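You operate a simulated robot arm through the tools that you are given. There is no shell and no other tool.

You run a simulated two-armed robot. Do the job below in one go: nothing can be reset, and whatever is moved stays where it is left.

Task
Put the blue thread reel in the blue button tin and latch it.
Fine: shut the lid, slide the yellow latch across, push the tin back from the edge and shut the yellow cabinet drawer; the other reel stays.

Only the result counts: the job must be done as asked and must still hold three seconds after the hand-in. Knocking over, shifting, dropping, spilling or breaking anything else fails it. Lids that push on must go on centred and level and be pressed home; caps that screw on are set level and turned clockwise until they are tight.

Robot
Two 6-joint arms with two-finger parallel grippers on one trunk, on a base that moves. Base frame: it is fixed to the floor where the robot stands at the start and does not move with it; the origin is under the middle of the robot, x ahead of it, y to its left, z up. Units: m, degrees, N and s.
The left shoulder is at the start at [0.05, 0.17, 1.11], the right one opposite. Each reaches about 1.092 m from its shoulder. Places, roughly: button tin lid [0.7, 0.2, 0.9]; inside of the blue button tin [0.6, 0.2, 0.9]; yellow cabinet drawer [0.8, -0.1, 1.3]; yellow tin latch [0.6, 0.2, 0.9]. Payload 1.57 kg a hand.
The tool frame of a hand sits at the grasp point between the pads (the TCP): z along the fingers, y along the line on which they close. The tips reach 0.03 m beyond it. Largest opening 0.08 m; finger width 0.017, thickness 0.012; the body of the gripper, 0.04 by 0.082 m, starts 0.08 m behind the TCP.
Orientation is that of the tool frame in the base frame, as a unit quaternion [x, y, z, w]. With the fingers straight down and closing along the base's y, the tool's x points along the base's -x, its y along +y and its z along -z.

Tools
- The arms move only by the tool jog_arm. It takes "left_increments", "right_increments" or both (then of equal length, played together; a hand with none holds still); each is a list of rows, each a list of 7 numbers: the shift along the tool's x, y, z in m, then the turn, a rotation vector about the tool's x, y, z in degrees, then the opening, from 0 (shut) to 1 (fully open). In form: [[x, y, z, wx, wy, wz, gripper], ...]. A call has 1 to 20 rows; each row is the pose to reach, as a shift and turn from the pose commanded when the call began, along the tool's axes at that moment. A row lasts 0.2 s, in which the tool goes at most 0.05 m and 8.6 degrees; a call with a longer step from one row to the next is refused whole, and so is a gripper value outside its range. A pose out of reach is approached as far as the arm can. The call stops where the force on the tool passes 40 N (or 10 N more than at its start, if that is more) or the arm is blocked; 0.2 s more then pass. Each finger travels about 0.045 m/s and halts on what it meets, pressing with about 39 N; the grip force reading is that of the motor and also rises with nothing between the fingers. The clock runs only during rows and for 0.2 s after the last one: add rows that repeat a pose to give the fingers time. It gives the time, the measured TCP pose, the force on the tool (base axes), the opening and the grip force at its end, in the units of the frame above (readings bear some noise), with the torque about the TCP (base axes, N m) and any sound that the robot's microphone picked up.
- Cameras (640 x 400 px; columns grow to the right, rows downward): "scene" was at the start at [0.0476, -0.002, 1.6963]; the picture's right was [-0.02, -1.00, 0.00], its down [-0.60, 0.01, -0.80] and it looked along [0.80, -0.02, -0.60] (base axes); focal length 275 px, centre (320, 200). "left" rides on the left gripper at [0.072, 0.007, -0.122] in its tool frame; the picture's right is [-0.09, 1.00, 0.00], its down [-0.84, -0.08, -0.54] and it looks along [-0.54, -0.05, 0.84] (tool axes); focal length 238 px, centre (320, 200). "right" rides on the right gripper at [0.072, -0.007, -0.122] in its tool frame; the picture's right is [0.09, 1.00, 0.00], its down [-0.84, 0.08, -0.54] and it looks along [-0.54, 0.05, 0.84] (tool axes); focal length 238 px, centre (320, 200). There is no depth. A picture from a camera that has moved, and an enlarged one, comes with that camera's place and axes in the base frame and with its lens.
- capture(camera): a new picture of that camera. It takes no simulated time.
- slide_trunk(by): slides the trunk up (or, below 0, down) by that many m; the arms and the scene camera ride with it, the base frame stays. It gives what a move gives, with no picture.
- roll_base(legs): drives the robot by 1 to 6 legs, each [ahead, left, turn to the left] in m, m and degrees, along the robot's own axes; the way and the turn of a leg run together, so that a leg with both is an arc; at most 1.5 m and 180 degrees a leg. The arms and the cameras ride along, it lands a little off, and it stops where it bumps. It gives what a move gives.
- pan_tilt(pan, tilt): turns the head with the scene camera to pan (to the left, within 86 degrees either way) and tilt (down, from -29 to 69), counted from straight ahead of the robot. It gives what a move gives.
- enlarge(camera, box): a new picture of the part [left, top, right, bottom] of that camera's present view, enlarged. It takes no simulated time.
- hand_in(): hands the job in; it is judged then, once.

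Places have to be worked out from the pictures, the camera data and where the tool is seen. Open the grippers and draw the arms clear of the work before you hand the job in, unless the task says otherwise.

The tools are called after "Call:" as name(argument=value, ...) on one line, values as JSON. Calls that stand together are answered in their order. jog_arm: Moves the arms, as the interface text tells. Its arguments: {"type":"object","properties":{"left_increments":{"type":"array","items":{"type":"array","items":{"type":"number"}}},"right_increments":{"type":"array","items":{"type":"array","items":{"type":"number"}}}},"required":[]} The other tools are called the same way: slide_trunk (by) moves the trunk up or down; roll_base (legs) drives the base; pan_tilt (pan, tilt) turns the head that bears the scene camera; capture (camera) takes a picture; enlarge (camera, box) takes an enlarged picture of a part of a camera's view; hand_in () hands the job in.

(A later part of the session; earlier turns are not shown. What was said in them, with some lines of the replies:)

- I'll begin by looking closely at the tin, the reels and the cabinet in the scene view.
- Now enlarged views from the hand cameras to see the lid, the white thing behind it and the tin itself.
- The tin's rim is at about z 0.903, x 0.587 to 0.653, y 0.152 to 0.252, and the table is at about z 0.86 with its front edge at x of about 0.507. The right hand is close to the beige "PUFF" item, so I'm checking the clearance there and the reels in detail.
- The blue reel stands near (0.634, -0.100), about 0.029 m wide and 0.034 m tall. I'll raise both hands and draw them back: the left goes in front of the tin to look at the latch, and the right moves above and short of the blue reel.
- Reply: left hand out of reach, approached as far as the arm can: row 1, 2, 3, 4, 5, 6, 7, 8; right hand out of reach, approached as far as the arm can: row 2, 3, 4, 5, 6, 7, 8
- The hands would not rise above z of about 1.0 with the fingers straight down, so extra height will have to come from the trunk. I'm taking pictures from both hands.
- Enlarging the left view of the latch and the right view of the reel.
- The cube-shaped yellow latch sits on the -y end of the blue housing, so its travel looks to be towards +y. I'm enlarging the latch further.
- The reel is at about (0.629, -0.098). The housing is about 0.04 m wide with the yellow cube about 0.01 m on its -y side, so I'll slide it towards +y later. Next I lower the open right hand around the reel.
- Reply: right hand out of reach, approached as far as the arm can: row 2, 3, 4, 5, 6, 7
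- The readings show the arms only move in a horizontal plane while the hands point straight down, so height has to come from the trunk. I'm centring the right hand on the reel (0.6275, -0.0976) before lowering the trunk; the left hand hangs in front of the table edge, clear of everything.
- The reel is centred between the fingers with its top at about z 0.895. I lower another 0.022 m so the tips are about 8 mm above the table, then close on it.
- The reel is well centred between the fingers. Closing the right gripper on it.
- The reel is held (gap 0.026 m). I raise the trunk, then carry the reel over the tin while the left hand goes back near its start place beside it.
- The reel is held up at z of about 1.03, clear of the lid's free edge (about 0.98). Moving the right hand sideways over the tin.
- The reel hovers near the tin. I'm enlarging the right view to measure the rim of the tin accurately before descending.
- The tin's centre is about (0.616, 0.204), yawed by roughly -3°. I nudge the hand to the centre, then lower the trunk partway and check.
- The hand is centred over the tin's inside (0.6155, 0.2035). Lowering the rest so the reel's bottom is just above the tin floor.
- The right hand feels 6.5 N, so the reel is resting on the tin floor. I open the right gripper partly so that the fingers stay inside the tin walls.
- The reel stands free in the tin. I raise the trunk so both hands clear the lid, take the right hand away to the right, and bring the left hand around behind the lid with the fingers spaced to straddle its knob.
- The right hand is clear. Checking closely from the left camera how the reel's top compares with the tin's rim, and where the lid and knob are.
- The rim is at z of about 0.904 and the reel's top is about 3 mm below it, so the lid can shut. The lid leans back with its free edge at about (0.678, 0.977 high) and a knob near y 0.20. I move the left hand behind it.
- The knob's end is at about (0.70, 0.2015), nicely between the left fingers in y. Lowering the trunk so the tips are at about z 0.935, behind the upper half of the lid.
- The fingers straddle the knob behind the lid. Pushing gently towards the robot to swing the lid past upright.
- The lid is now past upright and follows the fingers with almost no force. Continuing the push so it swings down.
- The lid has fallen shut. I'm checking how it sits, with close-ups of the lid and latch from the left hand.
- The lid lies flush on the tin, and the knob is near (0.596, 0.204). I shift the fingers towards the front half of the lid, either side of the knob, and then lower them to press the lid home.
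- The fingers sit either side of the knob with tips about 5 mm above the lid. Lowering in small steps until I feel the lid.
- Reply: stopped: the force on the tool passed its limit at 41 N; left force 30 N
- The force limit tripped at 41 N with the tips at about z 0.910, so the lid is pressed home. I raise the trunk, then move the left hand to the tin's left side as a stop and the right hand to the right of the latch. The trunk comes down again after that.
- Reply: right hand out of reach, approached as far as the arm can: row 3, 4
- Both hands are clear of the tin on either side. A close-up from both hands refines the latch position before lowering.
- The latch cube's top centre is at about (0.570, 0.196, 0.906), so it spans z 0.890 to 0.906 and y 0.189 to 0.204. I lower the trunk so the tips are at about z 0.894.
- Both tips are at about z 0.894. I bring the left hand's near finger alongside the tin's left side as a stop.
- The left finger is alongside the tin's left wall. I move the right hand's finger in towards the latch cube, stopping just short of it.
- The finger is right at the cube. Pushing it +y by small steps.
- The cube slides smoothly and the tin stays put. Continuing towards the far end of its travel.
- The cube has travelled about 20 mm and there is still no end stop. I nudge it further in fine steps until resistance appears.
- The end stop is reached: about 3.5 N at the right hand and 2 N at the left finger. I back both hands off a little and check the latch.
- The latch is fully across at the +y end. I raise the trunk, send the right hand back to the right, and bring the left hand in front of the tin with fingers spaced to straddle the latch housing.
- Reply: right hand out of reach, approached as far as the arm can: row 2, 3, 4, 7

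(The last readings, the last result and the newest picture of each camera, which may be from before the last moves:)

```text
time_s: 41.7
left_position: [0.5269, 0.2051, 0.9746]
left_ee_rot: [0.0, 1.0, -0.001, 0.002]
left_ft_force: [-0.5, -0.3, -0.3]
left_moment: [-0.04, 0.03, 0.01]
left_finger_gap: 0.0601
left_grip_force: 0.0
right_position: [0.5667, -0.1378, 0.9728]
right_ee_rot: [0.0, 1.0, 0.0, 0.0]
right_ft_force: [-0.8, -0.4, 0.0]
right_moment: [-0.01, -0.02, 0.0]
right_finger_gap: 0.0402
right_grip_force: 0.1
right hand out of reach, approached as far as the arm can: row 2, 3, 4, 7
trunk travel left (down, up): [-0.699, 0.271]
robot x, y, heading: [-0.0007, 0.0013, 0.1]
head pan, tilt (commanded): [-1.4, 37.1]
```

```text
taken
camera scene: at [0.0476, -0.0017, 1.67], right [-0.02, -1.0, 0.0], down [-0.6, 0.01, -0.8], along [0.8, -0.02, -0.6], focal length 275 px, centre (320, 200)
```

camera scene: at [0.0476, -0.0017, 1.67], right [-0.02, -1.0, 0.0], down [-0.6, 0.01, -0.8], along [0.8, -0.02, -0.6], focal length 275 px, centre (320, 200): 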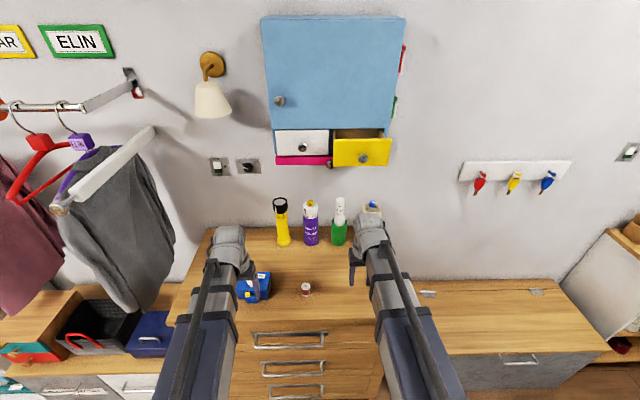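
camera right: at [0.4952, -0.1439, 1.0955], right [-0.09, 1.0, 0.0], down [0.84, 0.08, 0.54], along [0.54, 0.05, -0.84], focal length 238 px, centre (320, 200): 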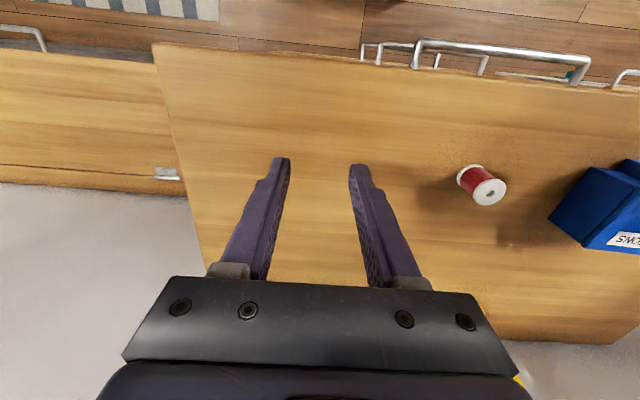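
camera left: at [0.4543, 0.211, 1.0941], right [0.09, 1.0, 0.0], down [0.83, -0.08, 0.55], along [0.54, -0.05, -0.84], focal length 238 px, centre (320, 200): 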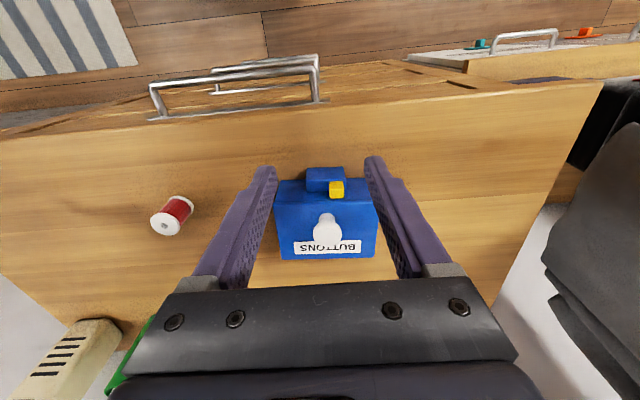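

The left fingers line up either side of the latch housing. I lower the trunk so the tips are about 1 cm above the table, and check before pushing.

Call:
slide_trunk(by=-0.072)

Call:
jog_arm(left_increments=[[-0.015, 0.001, 0, 0, 0, 0, 0.75], [-0.03, 0.001, 0, 0, 0, 0, 0.75], [-0.036, 0.001, 0, 0, 0, 0, 0.75]])

Call:
capture(camera="left")

Call:
capture(camera="scene")

```text
time_s: 42.8
left_position: [0.527, 0.2049, 0.9022]
left_ee_rot: [0.0, 1.0, 0.0, 0.002]
left_ft_force: [-0.7, 0.5, 0.3]
left_moment: [0.01, -0.01, -0.01]
left_finger_gap: 0.06
left_grip_force: 0.0
right_position: [0.5674, -0.137, 0.9016]
right_ee_rot: [0.0, 1.0, 0.001, 0.0]
right_ft_force: [-0.3, -0.7, 0.2]
right_moment: [0.0, 0.03, 0.01]
right_finger_gap: 0.04
right_grip_force: 0.0
trunk travel left (down, up): [-0.627, 0.343]
robot x, y, heading: [-0.0016, -0.0006, 0.2]
head pan, tilt (commanded): [-1.4, 37.1]
```

```text
time_s: 43.6
left_position: [0.5638, 0.2062, 0.9019]
left_ee_rot: [0.0, 1.0, 0.0, 0.001]
left_ft_force: [0.2, 0.0, 0.6]
left_moment: [0.01, 0.02, -0.01]
left_finger_gap: 0.06
left_grip_force: 0.0
right_position: [0.5676, -0.137, 0.9017]
right_ee_rot: [0.0, 1.0, -0.001, 0.0]
right_ft_force: [0.0, -0.2, 0.0]
right_moment: [0.01, 0.02, 0.0]
right_finger_gap: 0.0399
right_grip_force: 0.1
trunk travel left (down, up): [-0.627, 0.343]
robot x, y, heading: [-0.0014, -0.0018, -0.0]
head pan, tilt (commanded): [-1.4, 37.1]
```

```text
taken
camera left: at [0.4912, 0.2127, 1.0221], right [0.09, 1.0, 0.0], down [0.83, -0.08, 0.55], along [0.54, -0.05, -0.84], focal length 238 px, centre (320, 200)
```

left: 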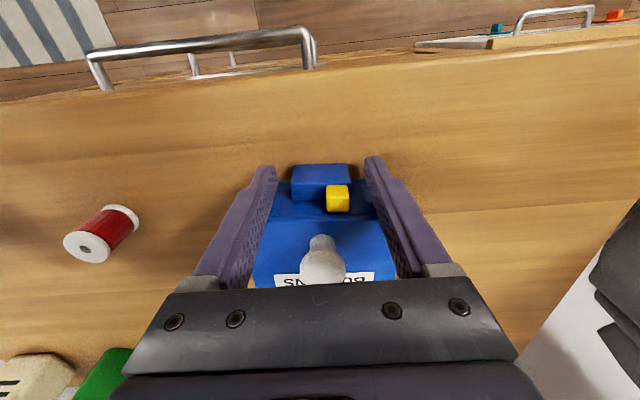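

```text
taken
camera scene: at [0.0477, -0.002, 1.598], right [-0.02, -1.0, 0.0], down [-0.6, 0.01, -0.8], along [0.8, -0.02, -0.6], focal length 275 px, centre (320, 200)
```

scene: 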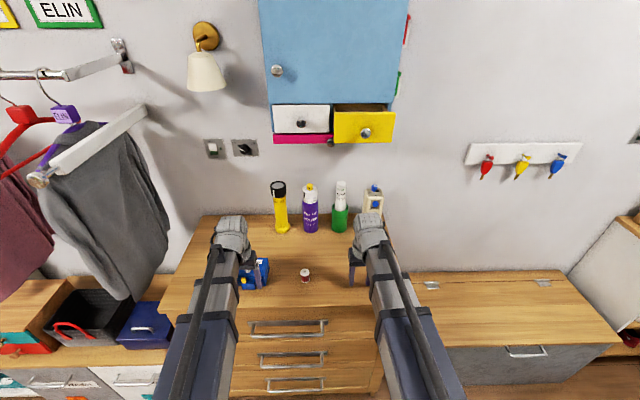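

The fingers straddle the latch housing right at the tin's front face. I push the tin back slowly, the first 6 cm now.

Call:
jog_arm(left_increments=[[-0.006, 0, 0, 0, 0, 0, 0.75], [-0.012, 0, 0, 0, 0, 0, 0.75], [-0.018, 0, 0, 0, 0, 0, 0.75], [-0.024, 0, 0, 0, 0, 0, 0.75], [-0.03, 0, 0, 0, 0, 0, 0.75], [-0.036, 0, 0, 0, 0, 0, 0.75], [-0.042, 0, 0, 0, 0, 0, 0.75], [-0.048, 0, 0, 0, 0, 0, 0.75], [-0.054, 0, 0, 0, 0, 0, 0.75], [-0.06, 0, 0, 0, 0, 0, 0.75]])

Call:
capture(camera="left")

Call:
enlarge(camera="scene", box=[190, 170, 350, 300])

```text
time_s: 45.8
left_position: [0.6249, 0.2053, 0.9017]
left_ee_rot: [0.0, 1.0, 0.0, 0.001]
left_ft_force: [-3.1, -0.2, 0.5]
left_moment: [-0.02, -0.03, 0.0]
left_finger_gap: 0.06
left_grip_force: 0.0
right_position: [0.5669, -0.1371, 0.9019]
right_ee_rot: [0.0, 1.0, -0.001, 0.0]
right_ft_force: [0.2, 0.2, 0.6]
right_moment: [0.01, -0.01, -0.01]
right_finger_gap: 0.0398
right_grip_force: 0.1
trunk travel left (down, up): [-0.627, 0.343]
robot x, y, heading: [0.0015, 0.0031, -0.1]
head pan, tilt (commanded): [-1.4, 37.1]
```

```text
taken
camera left: at [0.5505, 0.2114, 1.0222], right [0.09, 1.0, 0.0], down [0.83, -0.08, 0.55], along [0.54, -0.05, -0.84], focal length 238 px, centre (320, 200)
```

left: 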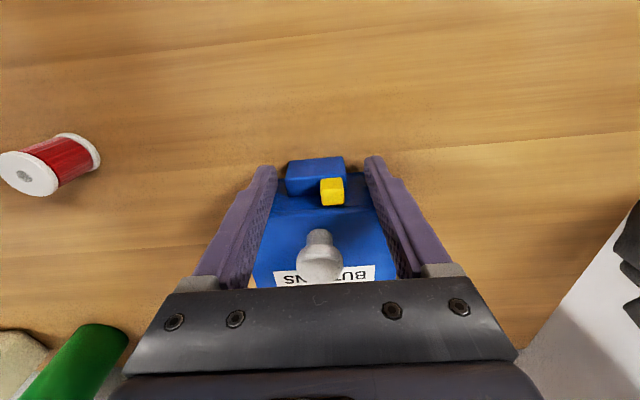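

```text
3.08 times, centred on (270, 235) of scene
camera zoom: at [0.0473, -0.002, 1.598], right [-0.02, -1.0, 0.0], down [-0.6, 0.01, -0.8], along [0.8, -0.02, -0.6], focal length 848 px, centre (474, 92)
```

zoom: 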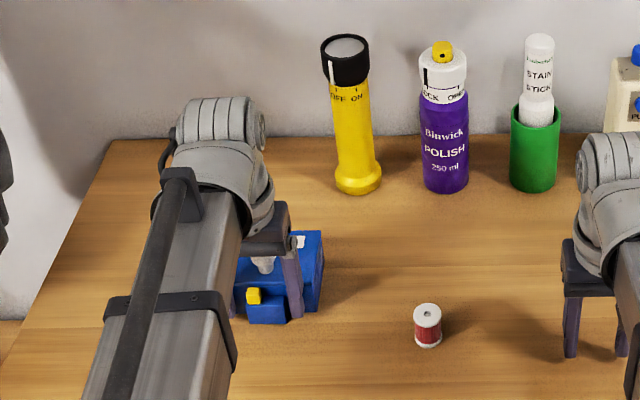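

The tin slides back evenly (about 3 N). Pushing another 6 cm, still well short of the bottles.

Call:
jog_arm(left_increments=[[-0.006, 0, 0, 0, 0, 0, 0.75], [-0.012, 0, 0, 0, 0, 0, 0.75], [-0.018, 0, 0, 0, 0, 0, 0.75], [-0.024, 0, 0, 0, 0, 0, 0.75], [-0.03, 0, 0, 0, 0, 0, 0.75], [-0.036, 0, 0, 0, 0, 0, 0.75], [-0.042, 0, 0, 0, 0, 0, 0.75], [-0.048, 0, 0, 0, 0, 0, 0.75], [-0.054, 0, 0, 0, 0, 0, 0.75], [-0.059, 0, 0, 0, 0, 0, 0.75]])

Call:
capture(camera="left")

Call:
enlarge(camera="scene", box=[190, 170, 350, 300])

```text
time_s: 48.0
left_position: [0.6823, 0.206, 0.9022]
left_ee_rot: [0.0, 1.0, 0.0, 0.002]
left_ft_force: [-2.8, 0.2, 0.7]
left_moment: [-0.01, -0.05, 0.0]
left_finger_gap: 0.0601
left_grip_force: 0.0
right_position: [0.567, -0.1365, 0.9014]
right_ee_rot: [0.0, 1.0, 0.0, 0.0]
right_ft_force: [0.2, -0.6, -0.6]
right_moment: [0.02, -0.01, 0.0]
right_finger_gap: 0.0401
right_grip_force: 0.2
trunk travel left (down, up): [-0.627, 0.343]
robot x, y, heading: [0.0021, -0.0029, 0.3]
head pan, tilt (commanded): [-1.4, 37.1]
```

```text
taken
camera left: at [0.6096, 0.2122, 1.0223], right [0.09, 1.0, 0.0], down [0.83, -0.08, 0.55], along [0.54, -0.05, -0.84], focal length 238 px, centre (320, 200)
```

left: 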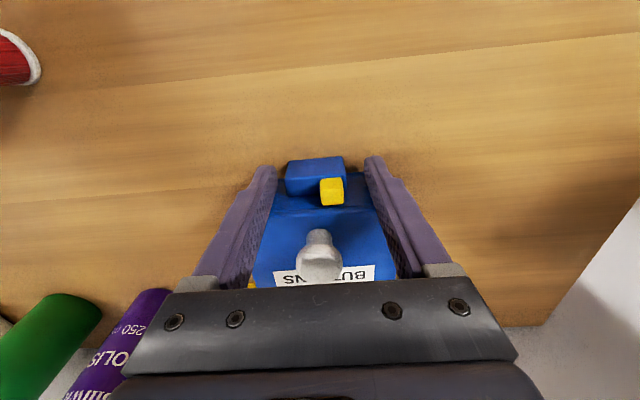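

```text
3.08 times, centred on (270, 235) of scene
camera zoom: at [0.0472, -0.002, 1.5981], right [-0.02, -1.0, 0.0], down [-0.6, 0.01, -0.8], along [0.8, -0.02, -0.6], focal length 848 px, centre (474, 92)
```

zoom: 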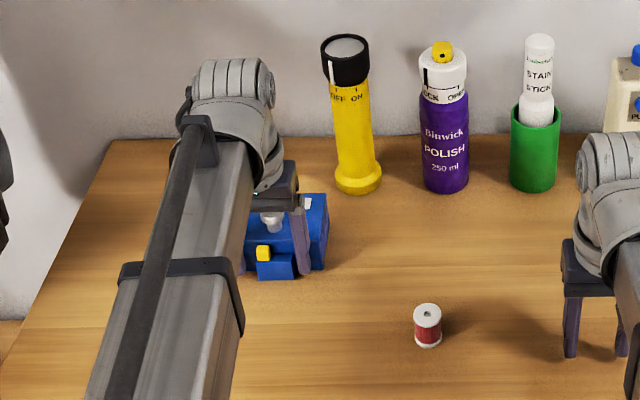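

The tin's front face is now at about x 0.69, roughly 18 cm behind the table edge. I back the left hand straight off and raise the trunk to look at the result.

Call:
jog_arm(left_increments=[[0.01, 0, 0, 0, 0, 0, 0.75], [0.03, 0, 0, 0, 0, 0, 0.75], [0.06, 0, 0, 0, 0, 0, 0.75], [0.1, 0, 0, 0, 0, 0, 0.75], [0.14, 0, 0, 0, 0, 0, 0.75], [0.16, 0, 0, 0, 0, 0, 0.75]])

Call:
slide_trunk(by=0.1)

Call:
capture(camera="left")

Call:
capture(camera="scene")

```text
time_s: 49.4
left_position: [0.5197, 0.2056, 0.9024]
left_ee_rot: [0.0, 1.0, 0.0, 0.001]
left_ft_force: [-0.5, 0.0, 0.8]
left_moment: [-0.02, 0.01, -0.03]
left_finger_gap: 0.06
left_grip_force: 0.1
left hand out of reach, approached as far as the arm can: row 3
right_position: [0.5671, -0.1362, 0.9025]
right_ee_rot: [-0.001, 1.0, 0.0, 0.0]
right_ft_force: [0.6, 0.1, -1.2]
right_moment: [-0.01, -0.01, 0.03]
right_finger_gap: 0.0401
right_grip_force: 0.1
trunk travel left (down, up): [-0.627, 0.343]
robot x, y, heading: [0.0012, 0.002, -0.0]
head pan, tilt (commanded): [-1.4, 37.1]
```

```text
time_s: 50.7
left_position: [0.5204, 0.2062, 1.0022]
left_ee_rot: [0.0, 1.0, 0.001, 0.002]
left_ft_force: [0.1, 0.1, -0.2]
left_moment: [-0.01, 0.01, -0.02]
left_finger_gap: 0.0602
left_grip_force: 0.2
right_position: [0.567, -0.1365, 1.0019]
right_ee_rot: [0.0, 1.0, 0.0, 0.0]
right_ft_force: [-0.2, 1.3, 0.0]
right_moment: [0.02, 0.02, 0.0]
right_finger_gap: 0.0401
right_grip_force: 0.1
trunk travel left (down, up): [-0.727, 0.243]
robot x, y, heading: [-0.0027, 0.003, 0.1]
head pan, tilt (commanded): [-1.4, 37.1]
```

```text
taken
camera left: at [0.4469, 0.2123, 1.122], right [0.09, 1.0, 0.0], down [0.83, -0.08, 0.55], along [0.54, -0.05, -0.84], focal length 238 px, centre (320, 200)
```

left: 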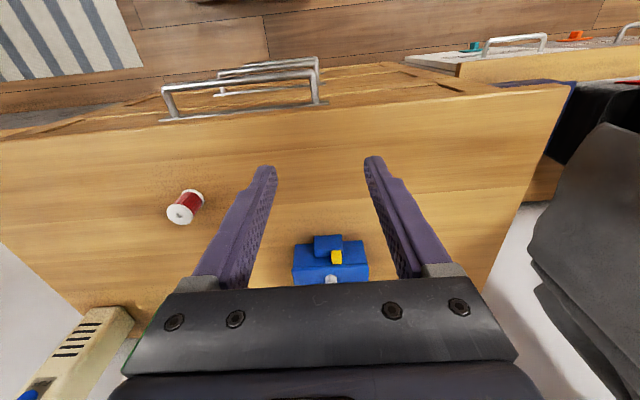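

```text
taken
camera scene: at [0.0478, -0.002, 1.698], right [-0.02, -1.0, 0.0], down [-0.6, 0.01, -0.8], along [0.8, -0.02, -0.6], focal length 275 px, centre (320, 200)
```

scene: 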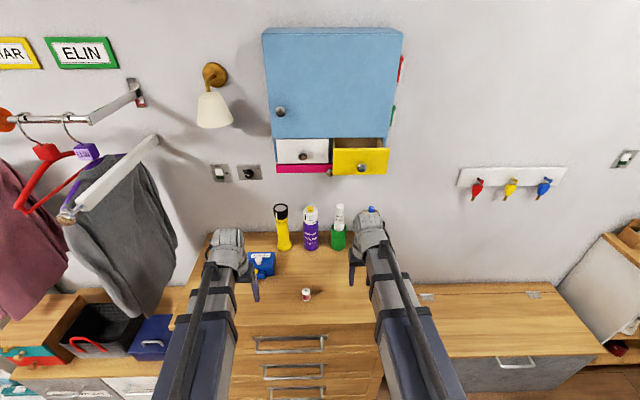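

The tin is latched and set back. Now the drawer: it spans roughly z 1.23 to 1.32 at x of about 0.8, so I test whether the right wrist can tilt the fingers forwards, starting with a small tilt where there is free space.

Call:
jog_arm(right_increments=[[0, 0, 0, 0, -8, 0, 0.3], [0, 0, 0, 0, -16, 0, 0.0], [0, 0, 0, 0, -16, 0, 0.0]])

Call:
enlarge(camera="left", box=[270, 220, 390, 295])

```text
time_s: 51.5
left_position: [0.5201, 0.2049, 1.0014]
left_ee_rot: [0.0, 1.0, 0.0, 0.001]
left_ft_force: [-0.7, -0.4, -0.4]
left_moment: [0.0, -0.01, 0.0]
left_finger_gap: 0.06
left_grip_force: 0.0
right_position: [0.567, -0.1367, 1.0107]
right_ee_rot: [0.0, 0.99, 0.001, 0.141]
right_ft_force: [-0.2, 0.0, -0.6]
right_moment: [0.03, -0.01, 0.03]
right_finger_gap: 0.0
right_grip_force: 15.9
right hand out of reach, approached as far as the arm can: row 2, 3
trunk travel left (down, up): [-0.727, 0.243]
robot x, y, heading: [0.0, -0.0007, 0.1]
head pan, tilt (commanded): [-1.4, 37.1]
```

```text
5.33 times, centred on (330, 258) of left
camera zoom: at [0.4469, 0.2123, 1.122], right [0.09, 1.0, 0.0], down [0.83, -0.08, 0.55], along [0.54, -0.05, -0.84], focal length 1271 px, centre (267, -107)
```

zoom: 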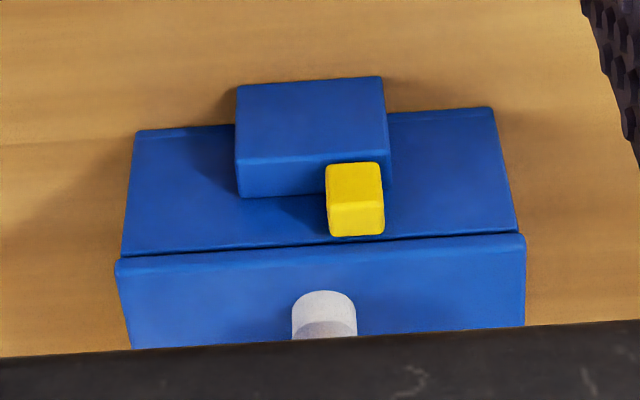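

The wrist tilts freely, with the TCP swinging about 0.227 m around it, and the tin's lid and latch look right. I now tilt the right hand fully forwards, keeping it well short of the drawer.

Call:
jog_arm(right_increments=[[-0.0277, 0, -0.0037, 0, -8.2, 0, 0.2], [-0.0548, 0, -0.012, 0, -16.4, 0, 0.4], [-0.0805, 0, -0.0247, 0, -24.6, 0, 0.62], [-0.1044, 0, -0.0416, 0, -32.8, 0, 0.62], [-0.1256, 0, -0.0624, 0, -41.0, 0, 0.62], [-0.1438, 0, -0.0868, 0, -49.2, 0, 0.62], [-0.1587, 0, -0.1142, 0, -57.4, 0, 0.62], [-0.1694, 0, -0.1441, 0, -65.6, 0, 0.62], [-0.1761, 0, -0.1759, 0, -73.8, 0, 0.62], [-0.1761, 0, -0.1759, 0, -73.8, 0, 0.62]])

Call:
capture(camera="right")

Call:
capture(camera="scene")

```text
time_s: 53.7
left_position: [0.5193, 0.2071, 1.0018]
left_ee_rot: [0.0, 1.0, 0.001, 0.002]
left_ft_force: [-0.6, 0.4, -0.3]
left_moment: [-0.01, 0.02, 0.03]
left_finger_gap: 0.06
left_grip_force: 0.2
right_position: [0.69, -0.1356, 1.2205]
right_ee_rot: [-0.001, 0.708, 0.001, 0.706]
right_ft_force: [-0.5, -0.1, 0.8]
right_moment: [0.01, -0.02, 0.01]
right_finger_gap: 0.0497
right_grip_force: 0.0
right hand out of reach, approached as far as the arm can: row 4, 5, 6, 8, 9, 10
trunk travel left (down, up): [-0.727, 0.243]
robot x, y, heading: [0.0043, -0.0005, 0.3]
head pan, tilt (commanded): [-1.4, 37.1]
```

```text
taken
camera right: at [0.567, -0.1435, 1.1493], right [0.0, 1.0, -0.09], down [-0.54, 0.08, 0.84], along [0.84, 0.05, 0.54], focal length 238 px, centre (320, 200)
```

right: 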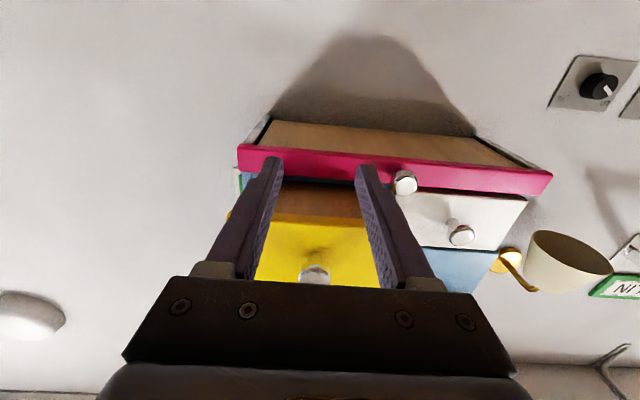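

```text
taken
camera scene: at [0.0477, -0.002, 1.698], right [-0.02, -1.0, 0.0], down [-0.6, 0.01, -0.8], along [0.8, -0.02, -0.6], focal length 275 px, centre (320, 200)
```

scene: 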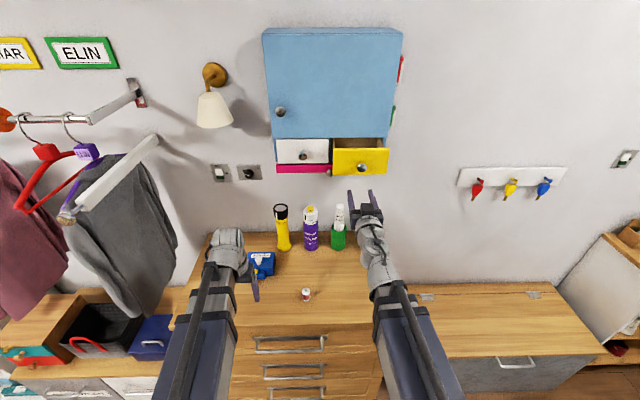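

With the hand level, two-view triangulation puts the drawer's front at x of about 0.73, z 1.27 to 1.35, with its knob near (0.71, -0.134, 1.308). That is nearer than the rough figure, so I retract the right hand before raising the trunk.

Call:
jog_arm(right_increments=[[0, 0.0, -0.02, 0, 0, 0, 0.62], [0, 0.0015, -0.045, 0, 0, 0, 0.62], [0, 0.0015, -0.055, 0, 0, 0, 0.62], [0, 0.0015, -0.055, 0, 0, 0, 0.62]])

Call:
capture(camera="right")

```text
time_s: 54.7
left_position: [0.521, 0.2061, 1.002]
left_ee_rot: [0.001, 1.0, -0.001, 0.002]
left_ft_force: [-0.4, -0.2, 0.5]
left_moment: [-0.02, 0.01, 0.0]
left_finger_gap: 0.06
left_grip_force: 0.1
right_position: [0.6763, -0.1366, 1.2203]
right_ee_rot: [-0.001, 0.708, 0.0, 0.706]
right_ft_force: [0.1, -0.5, -0.4]
right_moment: [0.0, 0.0, 0.0]
right_finger_gap: 0.0496
right_grip_force: 0.1
right hand out of reach, approached as far as the arm can: row 1, 2, 3, 4
trunk travel left (down, up): [-0.727, 0.243]
robot x, y, heading: [0.0003, 0.0005, 0.1]
head pan, tilt (commanded): [-1.4, 37.1]
```

```text
taken
camera right: at [0.5544, -0.1439, 1.1494], right [0.0, 1.0, -0.09], down [-0.54, 0.08, 0.84], along [0.84, 0.05, 0.54], focal length 238 px, centre (320, 200)
```

right: 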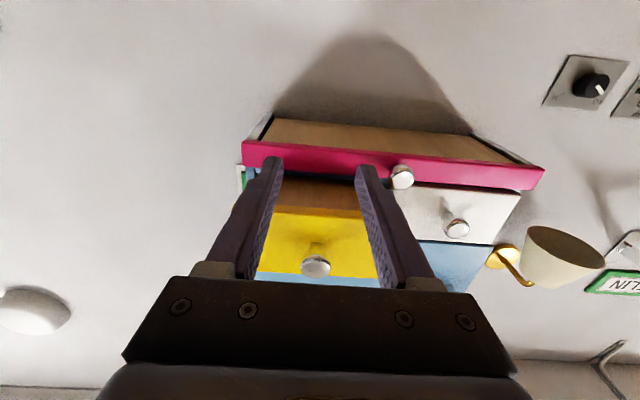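

The arm can't fold back beyond x 0.676 here, but the tips (x 0.706) are still about 2.4 cm short of the drawer face and the fingers would pass on either side of the knob. I widen the gap, centre on the knob (y -0.133) and raise the trunk in two checked steps.

Call:
jog_arm(right_increments=[[0, 0.0035, 0, 0, 0, 0, 0.82], [0, 0.0035, 0, 0, 0, 0, 0.82], [0, 0.0035, 0, 0, 0, 0, 0.82]])

Call:
slide_trunk(by=0.04)

Call:
capture(camera="right")

Call:
capture(camera="scene")

```text
time_s: 55.5
left_position: [0.5192, 0.206, 1.0022]
left_ee_rot: [0.0, 1.0, 0.0, 0.002]
left_ft_force: [-0.2, -0.9, 0.5]
left_moment: [-0.04, -0.01, -0.04]
left_finger_gap: 0.0601
left_grip_force: 0.0
right_position: [0.6758, -0.1319, 1.2206]
right_ee_rot: [-0.001, 0.708, 0.0, 0.706]
right_ft_force: [-0.5, -0.3, 0.4]
right_moment: [0.01, 0.0, 0.0]
right_finger_gap: 0.0654
right_grip_force: 0.0
trunk travel left (down, up): [-0.727, 0.243]
robot x, y, heading: [-0.0002, 0.0004, 0.2]
head pan, tilt (commanded): [-1.4, 37.1]
```

```text
time_s: 56.4
left_position: [0.5209, 0.2058, 1.0436]
left_ee_rot: [0.0, 1.0, 0.0, 0.001]
left_ft_force: [0.6, 0.4, -1.0]
left_moment: [0.0, 0.06, -0.02]
left_finger_gap: 0.0599
left_grip_force: 0.0
right_position: [0.6768, -0.1323, 1.2603]
right_ee_rot: [0.0, 0.708, 0.0, 0.706]
right_ft_force: [0.1, -0.1, 0.2]
right_moment: [-0.01, 0.0, -0.01]
right_finger_gap: 0.0655
right_grip_force: 0.0
trunk travel left (down, up): [-0.767, 0.203]
robot x, y, heading: [-0.0003, 0.0002, 0.1]
head pan, tilt (commanded): [-1.4, 37.1]
```

```text
taken
camera right: at [0.554, -0.1396, 1.1892], right [0.0, 1.0, -0.09], down [-0.54, 0.08, 0.84], along [0.84, 0.05, 0.54], focal length 238 px, centre (320, 200)
```

right: 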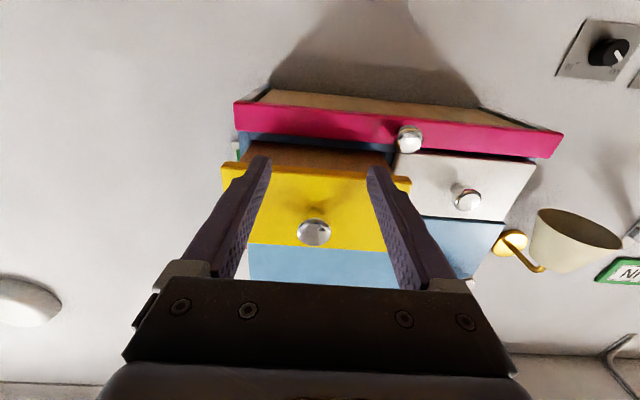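

```text
taken
camera scene: at [0.0477, -0.002, 1.738], right [-0.02, -1.0, 0.0], down [-0.6, 0.01, -0.8], along [0.8, -0.02, -0.6], focal length 275 px, centre (320, 200)
```

scene: 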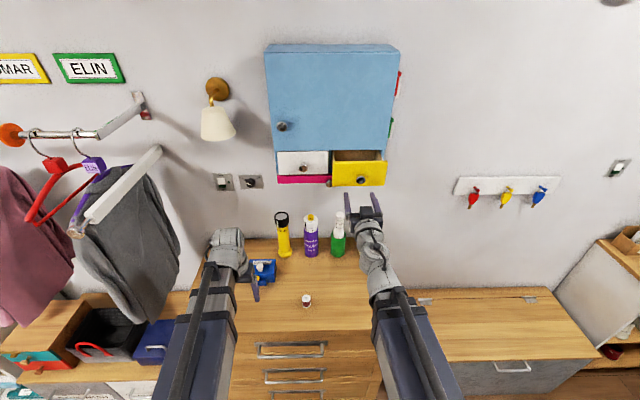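

The knob is at about (0.709, -0.133, 1.315) with the face spanning z 1.27 to 1.356. I raise the trunk by another 0.052 m so the fingers face the middle of the drawer front.

Call:
slide_trunk(by=0.052)

Call:
capture(camera="right")

Call:
enlarge(camera="scene", box=[280, 120, 440, 260])

```text
time_s: 57.3
left_position: [0.5204, 0.2057, 1.0926]
left_ee_rot: [0.0, 1.0, 0.0, 0.001]
left_ft_force: [-0.1, 0.6, 0.0]
left_moment: [0.0, -0.02, 0.01]
left_finger_gap: 0.06
left_grip_force: 0.0
right_position: [0.6771, -0.1323, 1.3126]
right_ee_rot: [-0.001, 0.708, 0.001, 0.706]
right_ft_force: [0.0, -0.3, -0.5]
right_moment: [0.01, -0.02, 0.03]
right_finger_gap: 0.0654
right_grip_force: 0.1
trunk travel left (down, up): [-0.819, 0.151]
robot x, y, heading: [0.0015, -0.0009, 0.0]
head pan, tilt (commanded): [-1.4, 37.1]
```

```text
taken
camera right: at [0.5541, -0.1396, 1.2412], right [0.0, 1.0, -0.09], down [-0.54, 0.08, 0.84], along [0.84, 0.05, 0.54], focal length 238 px, centre (320, 200)
```

right: 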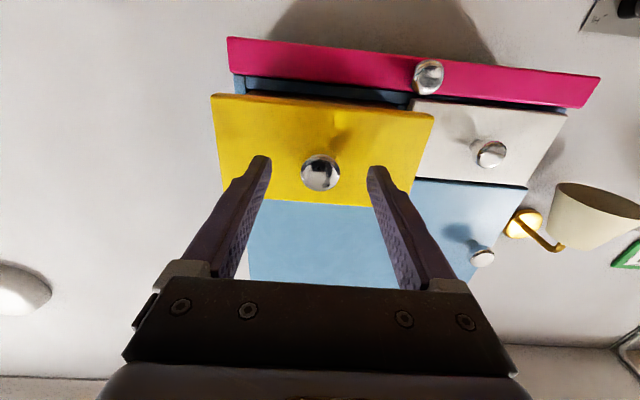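

```text
2.86 times, centred on (360, 190) of scene
camera zoom: at [0.0478, -0.002, 1.79], right [-0.02, -1.0, 0.0], down [-0.6, 0.01, -0.8], along [0.8, -0.02, -0.6], focal length 787 px, centre (206, 229)
```

zoom: 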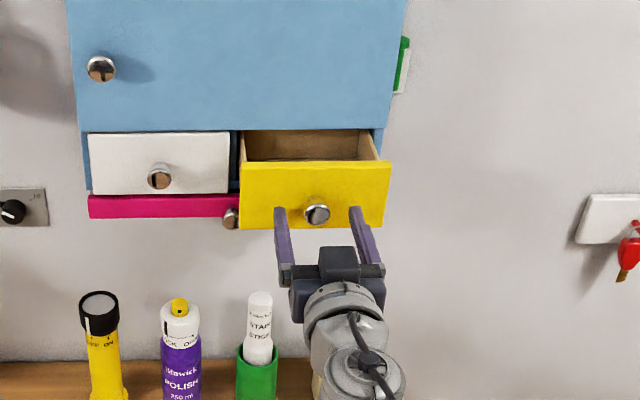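

The fingers straddle the knob and face the middle of the yellow front. I push forwards gently.

Call:
jog_arm(right_increments=[[0, 0, 0.01, 0, 0, 0, 0.82], [0, 0, 0.018, 0, 0, 0, 0.82], [0, 0, 0.026, 0, 0, 0, 0.82], [0, 0, 0.034, 0, 0, 0, 0.82], [0, 0, 0.042, 0, 0, 0, 0.82], [0, 0, 0.05, 0, 0, 0, 0.82], [0, 0, 0.058, 0, 0, 0, 0.82]])

Call:
capture(camera="right")

Call:
enlarge(camera="scene", box=[280, 120, 440, 260])

```text
time_s: 58.9
left_position: [0.5197, 0.2057, 1.094]
left_ee_rot: [0.0, 1.0, 0.0, 0.001]
left_ft_force: [0.2, -0.1, 0.5]
left_moment: [0.03, -0.02, -0.02]
left_finger_gap: 0.0599
left_grip_force: 0.1
right_position: [0.7344, -0.1315, 1.312]
right_ee_rot: [-0.001, 0.709, 0.0, 0.705]
right_ft_force: [0.2, -0.6, 0.7]
right_moment: [0.04, 0.0, 0.03]
right_finger_gap: 0.0656
right_grip_force: 0.0
trunk travel left (down, up): [-0.819, 0.151]
robot x, y, heading: [-0.0014, -0.0004, -0.0]
head pan, tilt (commanded): [-1.4, 37.1]
```

```text
taken
camera right: at [0.612, -0.1391, 1.2412], right [0.0, 1.0, -0.09], down [-0.54, 0.08, 0.84], along [0.84, 0.05, 0.54], focal length 238 px, centre (320, 200)
```

right: 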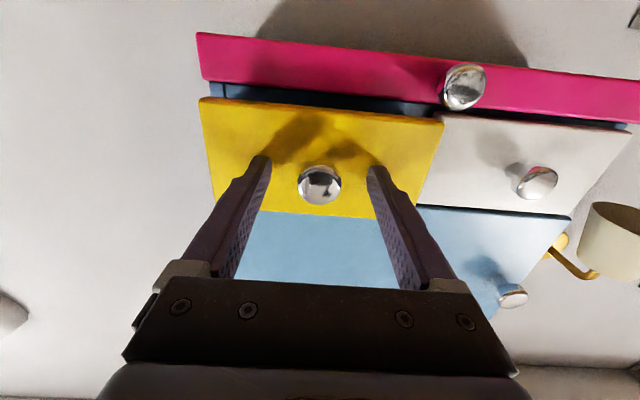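

```text
2.86 times, centred on (360, 190) of scene
camera zoom: at [0.0479, -0.0021, 1.79], right [-0.02, -1.0, 0.0], down [-0.6, 0.01, -0.8], along [0.8, -0.02, -0.6], focal length 787 px, centre (206, 229)
```

zoom: 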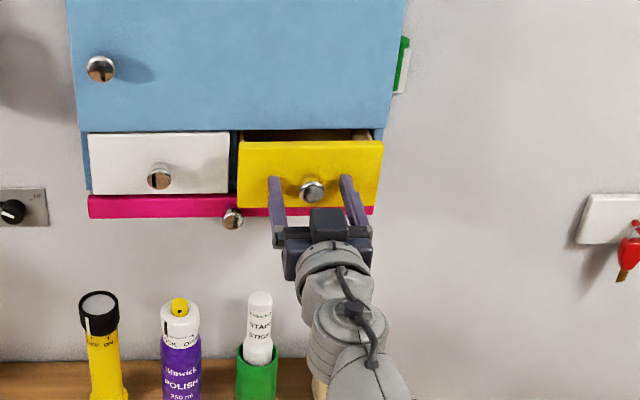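

The drawer is sliding in and is nearly flush. Continuing in finer steps until it stops against its end.

Call:
jog_arm(right_increments=[[0, 0, 0.006, 0, 0, 0, 0.82], [0, 0, 0.012, 0, 0, 0, 0.82], [0, 0, 0.018, 0, 0, 0, 0.82], [0, 0, 0.022, 0, 0, 0, 0.82], [0, 0, 0.026, 0, 0, 0, 0.82], [0, 0, 0.03, 0, 0, 0, 0.82]])

Call:
capture(camera="right")

Call:
enlarge(camera="scene", box=[280, 120, 440, 260])

```text
time_s: 60.3
left_position: [0.5189, 0.2069, 1.0933]
left_ee_rot: [0.0, 1.0, 0.0, 0.002]
left_ft_force: [0.5, -0.2, 0.1]
left_moment: [-0.04, 0.03, -0.01]
left_finger_gap: 0.0599
left_grip_force: 0.0
right_position: [0.7639, -0.1315, 1.3135]
right_ee_rot: [0.0, 0.709, 0.0, 0.706]
right_ft_force: [0.5, -0.1, 0.2]
right_moment: [-0.02, 0.02, 0.03]
right_finger_gap: 0.0656
right_grip_force: 0.0
trunk travel left (down, up): [-0.819, 0.151]
robot x, y, heading: [-0.0019, -0.0017, -0.2]
head pan, tilt (commanded): [-1.4, 37.1]
```

```text
taken
camera right: at [0.6415, -0.1394, 1.2412], right [0.0, 1.0, -0.09], down [-0.54, 0.08, 0.84], along [0.84, 0.05, 0.54], focal length 238 px, centre (320, 200)
```

right: 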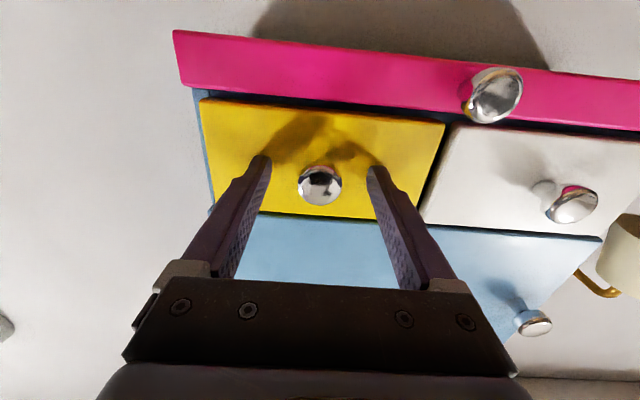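

```text
2.86 times, centred on (360, 190) of scene
camera zoom: at [0.0477, -0.002, 1.79], right [-0.02, -1.0, 0.0], down [-0.6, 0.01, -0.8], along [0.8, -0.02, -0.6], focal length 787 px, centre (206, 229)
```

zoom: 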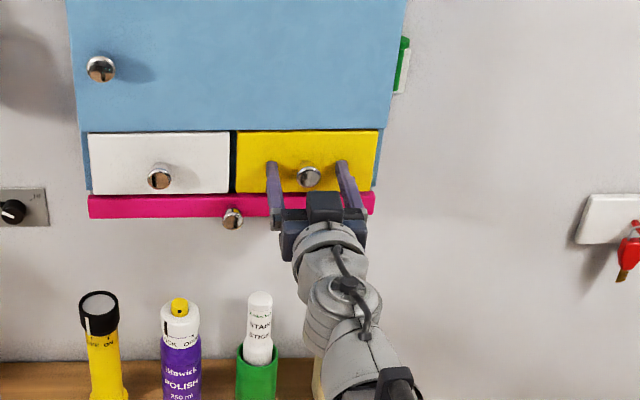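

The front is almost level with the white drawer but there is no end-stop force yet. Pushing on in 2 to 3 mm steps until it is home.

Call:
jog_arm(right_increments=[[0, 0, 0.003, 0, 0, 0, 0.82], [0, 0, 0.006, 0, 0, 0, 0.82], [0, 0, 0.009, 0, 0, 0, 0.82], [0, 0, 0.012, 0, 0, 0, 0.82]])

Call:
capture(camera="right")

Call:
enlarge(camera="scene", box=[290, 130, 400, 200])

```text
time_s: 60.9
left_position: [0.5179, 0.2057, 1.0951]
left_ee_rot: [-0.001, 1.0, 0.0, 0.002]
left_ft_force: [0.3, -0.6, -0.1]
left_moment: [0.02, 0.01, 0.0]
left_finger_gap: 0.0602
left_grip_force: 0.0
right_position: [0.7644, -0.1331, 1.3138]
right_ee_rot: [0.0, 0.709, 0.0, 0.705]
right_ft_force: [-12.5, -0.9, -3.1]
right_moment: [0.02, -0.03, -0.09]
right_finger_gap: 0.0649
right_grip_force: 0.1
trunk travel left (down, up): [-0.819, 0.151]
robot x, y, heading: [0.0011, 0.0005, 0.1]
head pan, tilt (commanded): [-1.4, 37.1]
stopped in row 3 (right hand): the force on the tool passed its limit at 44 N (the readings are from after the stop); the commanded pose is now the measured one
```

```text
taken
camera right: at [0.6417, -0.1398, 1.2421], right [0.0, 1.0, -0.09], down [-0.54, 0.08, 0.84], along [0.84, 0.05, 0.54], focal length 238 px, centre (320, 200)
```

right: 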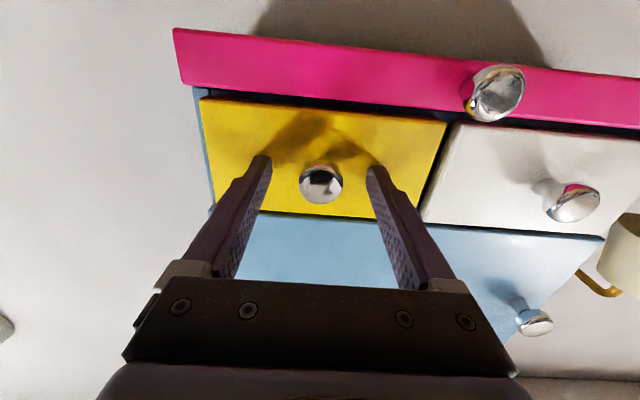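

```text
5.71 times, centred on (345, 165) of scene
camera zoom: at [0.0452, -0.002, 1.7904], right [-0.02, -1.0, 0.0], down [-0.6, 0.01, -0.8], along [0.8, -0.02, -0.6], focal length 1574 px, centre (177, 400)
```

zoom: 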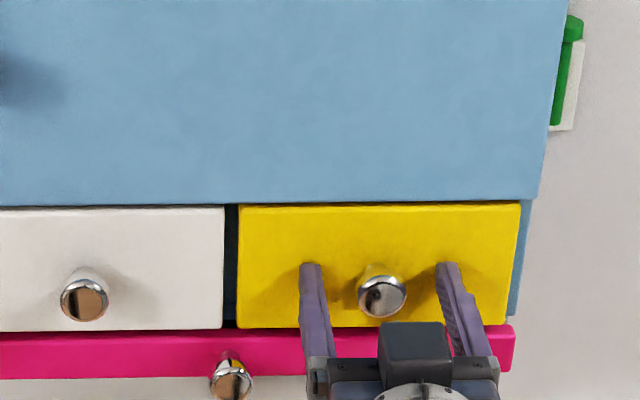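

The drawer is home: it stopped with 44 N and sits flush beside the white one. I retract the right hand straight back.

Call:
jog_arm(right_increments=[[0, 0, -0.01, 0, 0, 0, 0.82], [0, 0, -0.03, 0, 0, 0, 0.82], [0, 0, -0.055, 0, 0, 0, 0.82], [0, 0, -0.08, 0, 0, 0, 0.82], [0, 0, -0.08, 0, 0, 0, 0.82]])

Call:
capture(camera="right")

Call:
capture(camera="scene")

```text
time_s: 62.1
left_position: [0.5205, 0.205, 1.0944]
left_ee_rot: [0.0, 1.0, 0.0, 0.001]
left_ft_force: [0.1, 0.1, 0.0]
left_moment: [0.0, 0.02, -0.02]
left_finger_gap: 0.06
left_grip_force: 0.1
right_position: [0.6885, -0.1332, 1.3122]
right_ee_rot: [0.001, 0.709, -0.001, 0.705]
right_ft_force: [0.0, 0.0, -0.7]
right_moment: [0.02, -0.01, 0.0]
right_finger_gap: 0.0655
right_grip_force: 0.0
trunk travel left (down, up): [-0.819, 0.151]
robot x, y, heading: [0.0027, 0.0016, -0.0]
head pan, tilt (commanded): [-1.4, 37.1]
```

```text
taken
camera right: at [0.5655, -0.1409, 1.2409], right [0.0, 1.0, -0.09], down [-0.54, 0.08, 0.84], along [0.84, 0.05, 0.53], focal length 238 px, centre (320, 200)
```

right: 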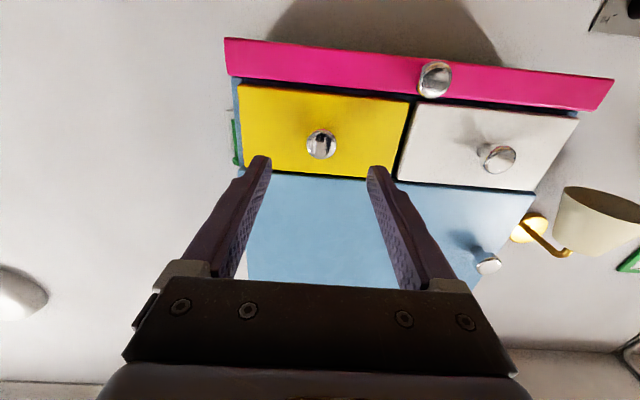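

```text
taken
camera scene: at [0.0477, -0.002, 1.79], right [-0.02, -1.0, 0.0], down [-0.6, 0.01, -0.8], along [0.8, -0.02, -0.6], focal length 275 px, centre (320, 200)
```

scene: 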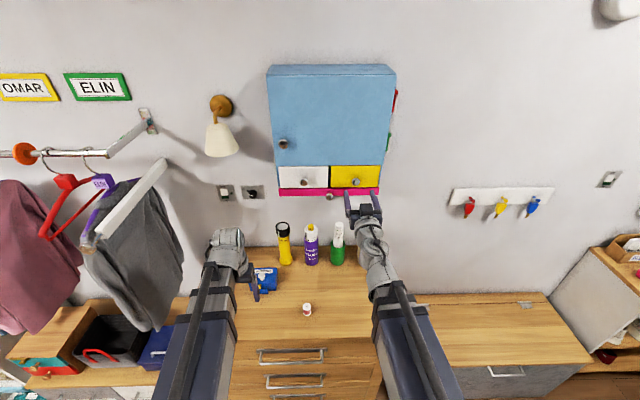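

The drawer stays shut. Now I verify the tin, lid and latch in close-ups from the left hand and scene cameras.

Call:
enlarge(camera="left", box=[260, 180, 400, 285])

Call:
enlarge(camera="scene", box=[230, 210, 350, 330])

```text
3.81 times, centred on (330, 232) of left
camera zoom: at [0.4467, 0.2122, 1.2139], right [0.09, 1.0, 0.0], down [0.83, -0.08, 0.54], along [0.54, -0.05, -0.84], focal length 908 px, centre (282, 76)
```

zoom: 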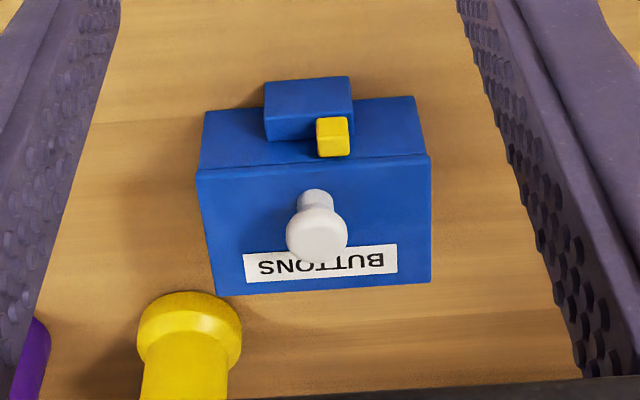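

```text
3.33 times, centred on (290, 270) of scene
camera zoom: at [0.0477, -0.002, 1.79], right [-0.02, -1.0, 0.0], down [-0.6, 0.01, -0.8], along [0.8, -0.02, -0.6], focal length 918 px, centre (420, -33)
```

zoom: 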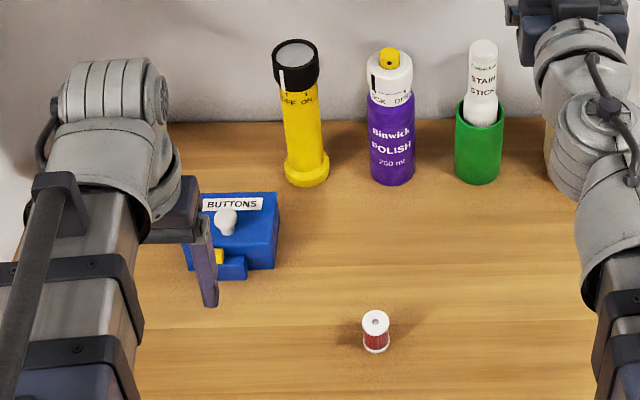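

All is in place: lid flush, latch across, tin about 3 cm clear of the torch, red reel untouched. I open both grippers, fold the right hand back down away from the cabinet, and draw the left hand back from the tin.

Call:
jog_arm(right_increments=[[0.0304, 0, -0.0021, 0, 8, 0, 0.9], [0.0602, 0, -0.0085, 0, 16, 0, 1], [0.0889, 0, -0.0189, 0, 24, 0, 1], [0.1158, 0, -0.0332, 0, 32, 0, 1], [0.1404, 0, -0.0511, 0, 40, 0, 1], [0.1624, 0, -0.0723, 0, 48, 0, 1], [0.1811, 0, -0.0963, 0, 56, 0, 1], [0.1964, 0, -0.1227, 0, 64, 0, 1], [0.2078, 0, -0.151, 0, 72, 0, 1], [0.2152, 0, -0.1806, 0, 80, 0, 1], [0.2184, 0, -0.2109, 0, 88, 0, 1], [0.2185, 0, -0.2185, 0, 90, 0, 1]], left_increments=[[0, 0, 0, 0, 0, 0, 0.9], [0.01, 0, 0, 0, 0, 0, 1], [0.02, 0, 0, 0, 0, 0, 1], [0.03, 0, 0, 0, 0, 0, 1], [0.04, 0, 0, 0, 0, 0, 1], [0.05, 0, 0, 0, 0, 0, 1], [0.055, 0, 0, 0, 0, 0, 1], [0.055, 0, 0, 0, 0, 0, 1], [0.055, 0, 0, 0, 0, 0, 1], [0.055, 0, 0, 0, 0, 0, 1], [0.055, 0, 0, 0, 0, 0, 1], [0.055, 0, 0, 0, 0, 0, 1]])

Call:
capture(camera="scene")

Call:
enlarge(camera="scene", box=[220, 140, 420, 340])

Call:
capture(camera="left")

```text
time_s: 64.7
left_position: [0.465, 0.2054, 1.0947]
left_ee_rot: [0.0, 1.0, 0.0, 0.002]
left_ft_force: [-0.5, -0.5, -0.6]
left_moment: [0.02, -0.01, 0.0]
left_finger_gap: 0.0798
left_grip_force: 0.1
right_position: [0.4688, -0.1305, 1.0942]
right_ee_rot: [0.001, 1.0, 0.0, -0.004]
right_ft_force: [-0.8, 0.2, -0.4]
right_moment: [0.0, 0.0, 0.0]
right_finger_gap: 0.08
right_grip_force: 0.1
right hand out of reach, approached as far as the arm can: row 1, 3, 10
trunk travel left (down, up): [-0.819, 0.151]
robot x, y, heading: [0.0002, 0.0011, -0.1]
head pan, tilt (commanded): [-1.4, 37.1]
```

```text
taken
camera scene: at [0.0472, -0.002, 1.79], right [-0.02, -1.0, 0.0], down [-0.6, 0.01, -0.8], along [0.8, -0.02, -0.6], focal length 275 px, centre (320, 200)
```

scene: 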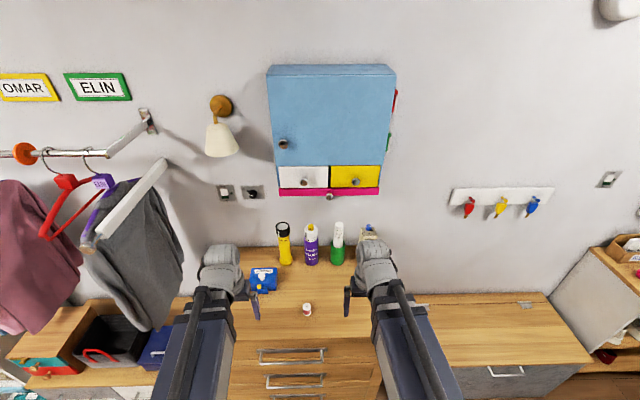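

```text
2.00 times, centred on (320, 240) of scene
camera zoom: at [0.0472, -0.002, 1.79], right [-0.02, -1.0, 0.0], down [-0.6, 0.01, -0.8], along [0.8, -0.02, -0.6], focal length 551 px, centre (320, 120)
```

zoom: 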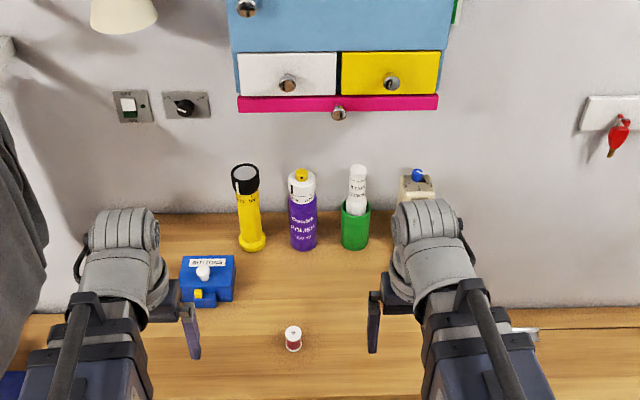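

```text
taken
camera left: at [0.3923, 0.2122, 1.2141], right [0.09, 1.0, 0.0], down [0.83, -0.08, 0.55], along [0.54, -0.05, -0.84], focal length 238 px, centre (320, 200)
```

left: 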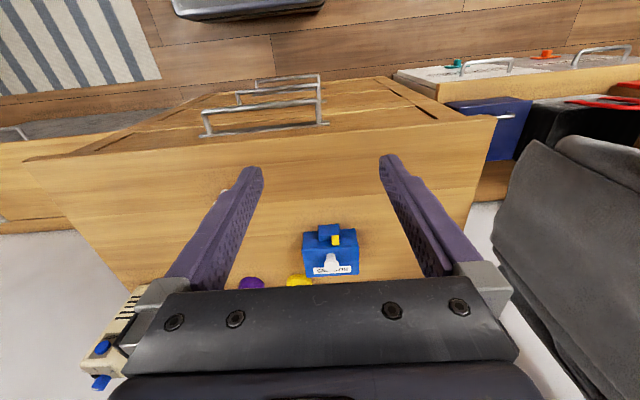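

Both hands are clear and open. A last close-up of the latch and drawer before handing in.

Call:
enlarge(camera="left", box=[290, 210, 374, 285])

Call:
enlarge(camera="scene", box=[260, 150, 400, 210])

```text
5.33 times, centred on (332, 248) of left
camera zoom: at [0.3923, 0.2122, 1.2141], right [0.09, 1.0, 0.0], down [0.83, -0.08, 0.55], along [0.54, -0.05, -0.84], focal length 1271 px, centre (256, -53)
```

zoom: 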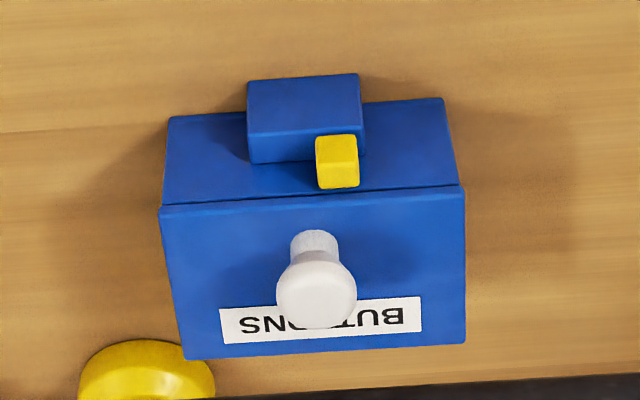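

```text
4.57 times, centred on (330, 180) of scene
camera zoom: at [0.0472, -0.002, 1.79], right [-0.02, -1.0, 0.0], down [-0.6, 0.01, -0.8], along [0.8, -0.02, -0.6], focal length 1259 px, centre (274, 291)
```

zoom: 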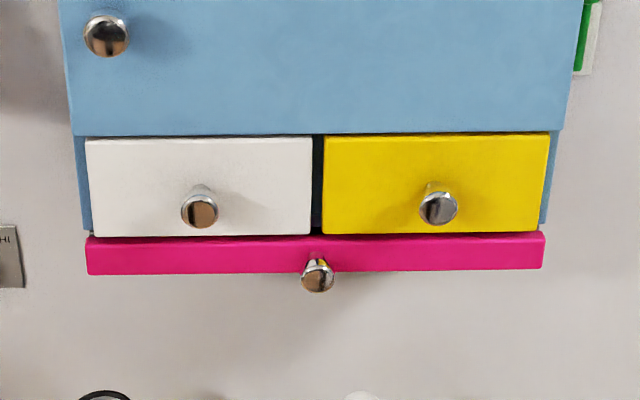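

The lid is shut with the reel inside, the yellow latch is fully across, the tin is well back from the edge and the yellow drawer is flush. The red reel and everything else are where they were, and both grippers are open and clear, so I hand in.

Call:
hand_in()

```text
The job is handed in.
```

I put the blue reel in the button tin, latched the tin, pushed it back and shut the yellow drawer, then handed the job in. No verdict has come back.

- **Reel:** it stands upright inside the tin, about 3 mm below the rim by my estimate, so it does not hold the lid up.
- **Lid:** I swung it shut and pressed it down until the hand met about 41 N; it sits flush.
- **Latch:** I slid the yellow latch about 22 mm to its end stop. I didn't test it by trying to lift the lid.
- **Tin:** I pushed it back about 11 cm. Its front is now roughly 18 cm from the table edge, and the yellow torch is about 3 cm away.
- **Drawer:** I pushed it in until it stopped, and it is flush with the white drawer beside it.

The red reel and the other items looked untouched in the last pictures. Both grippers are open and drawn back from the work.
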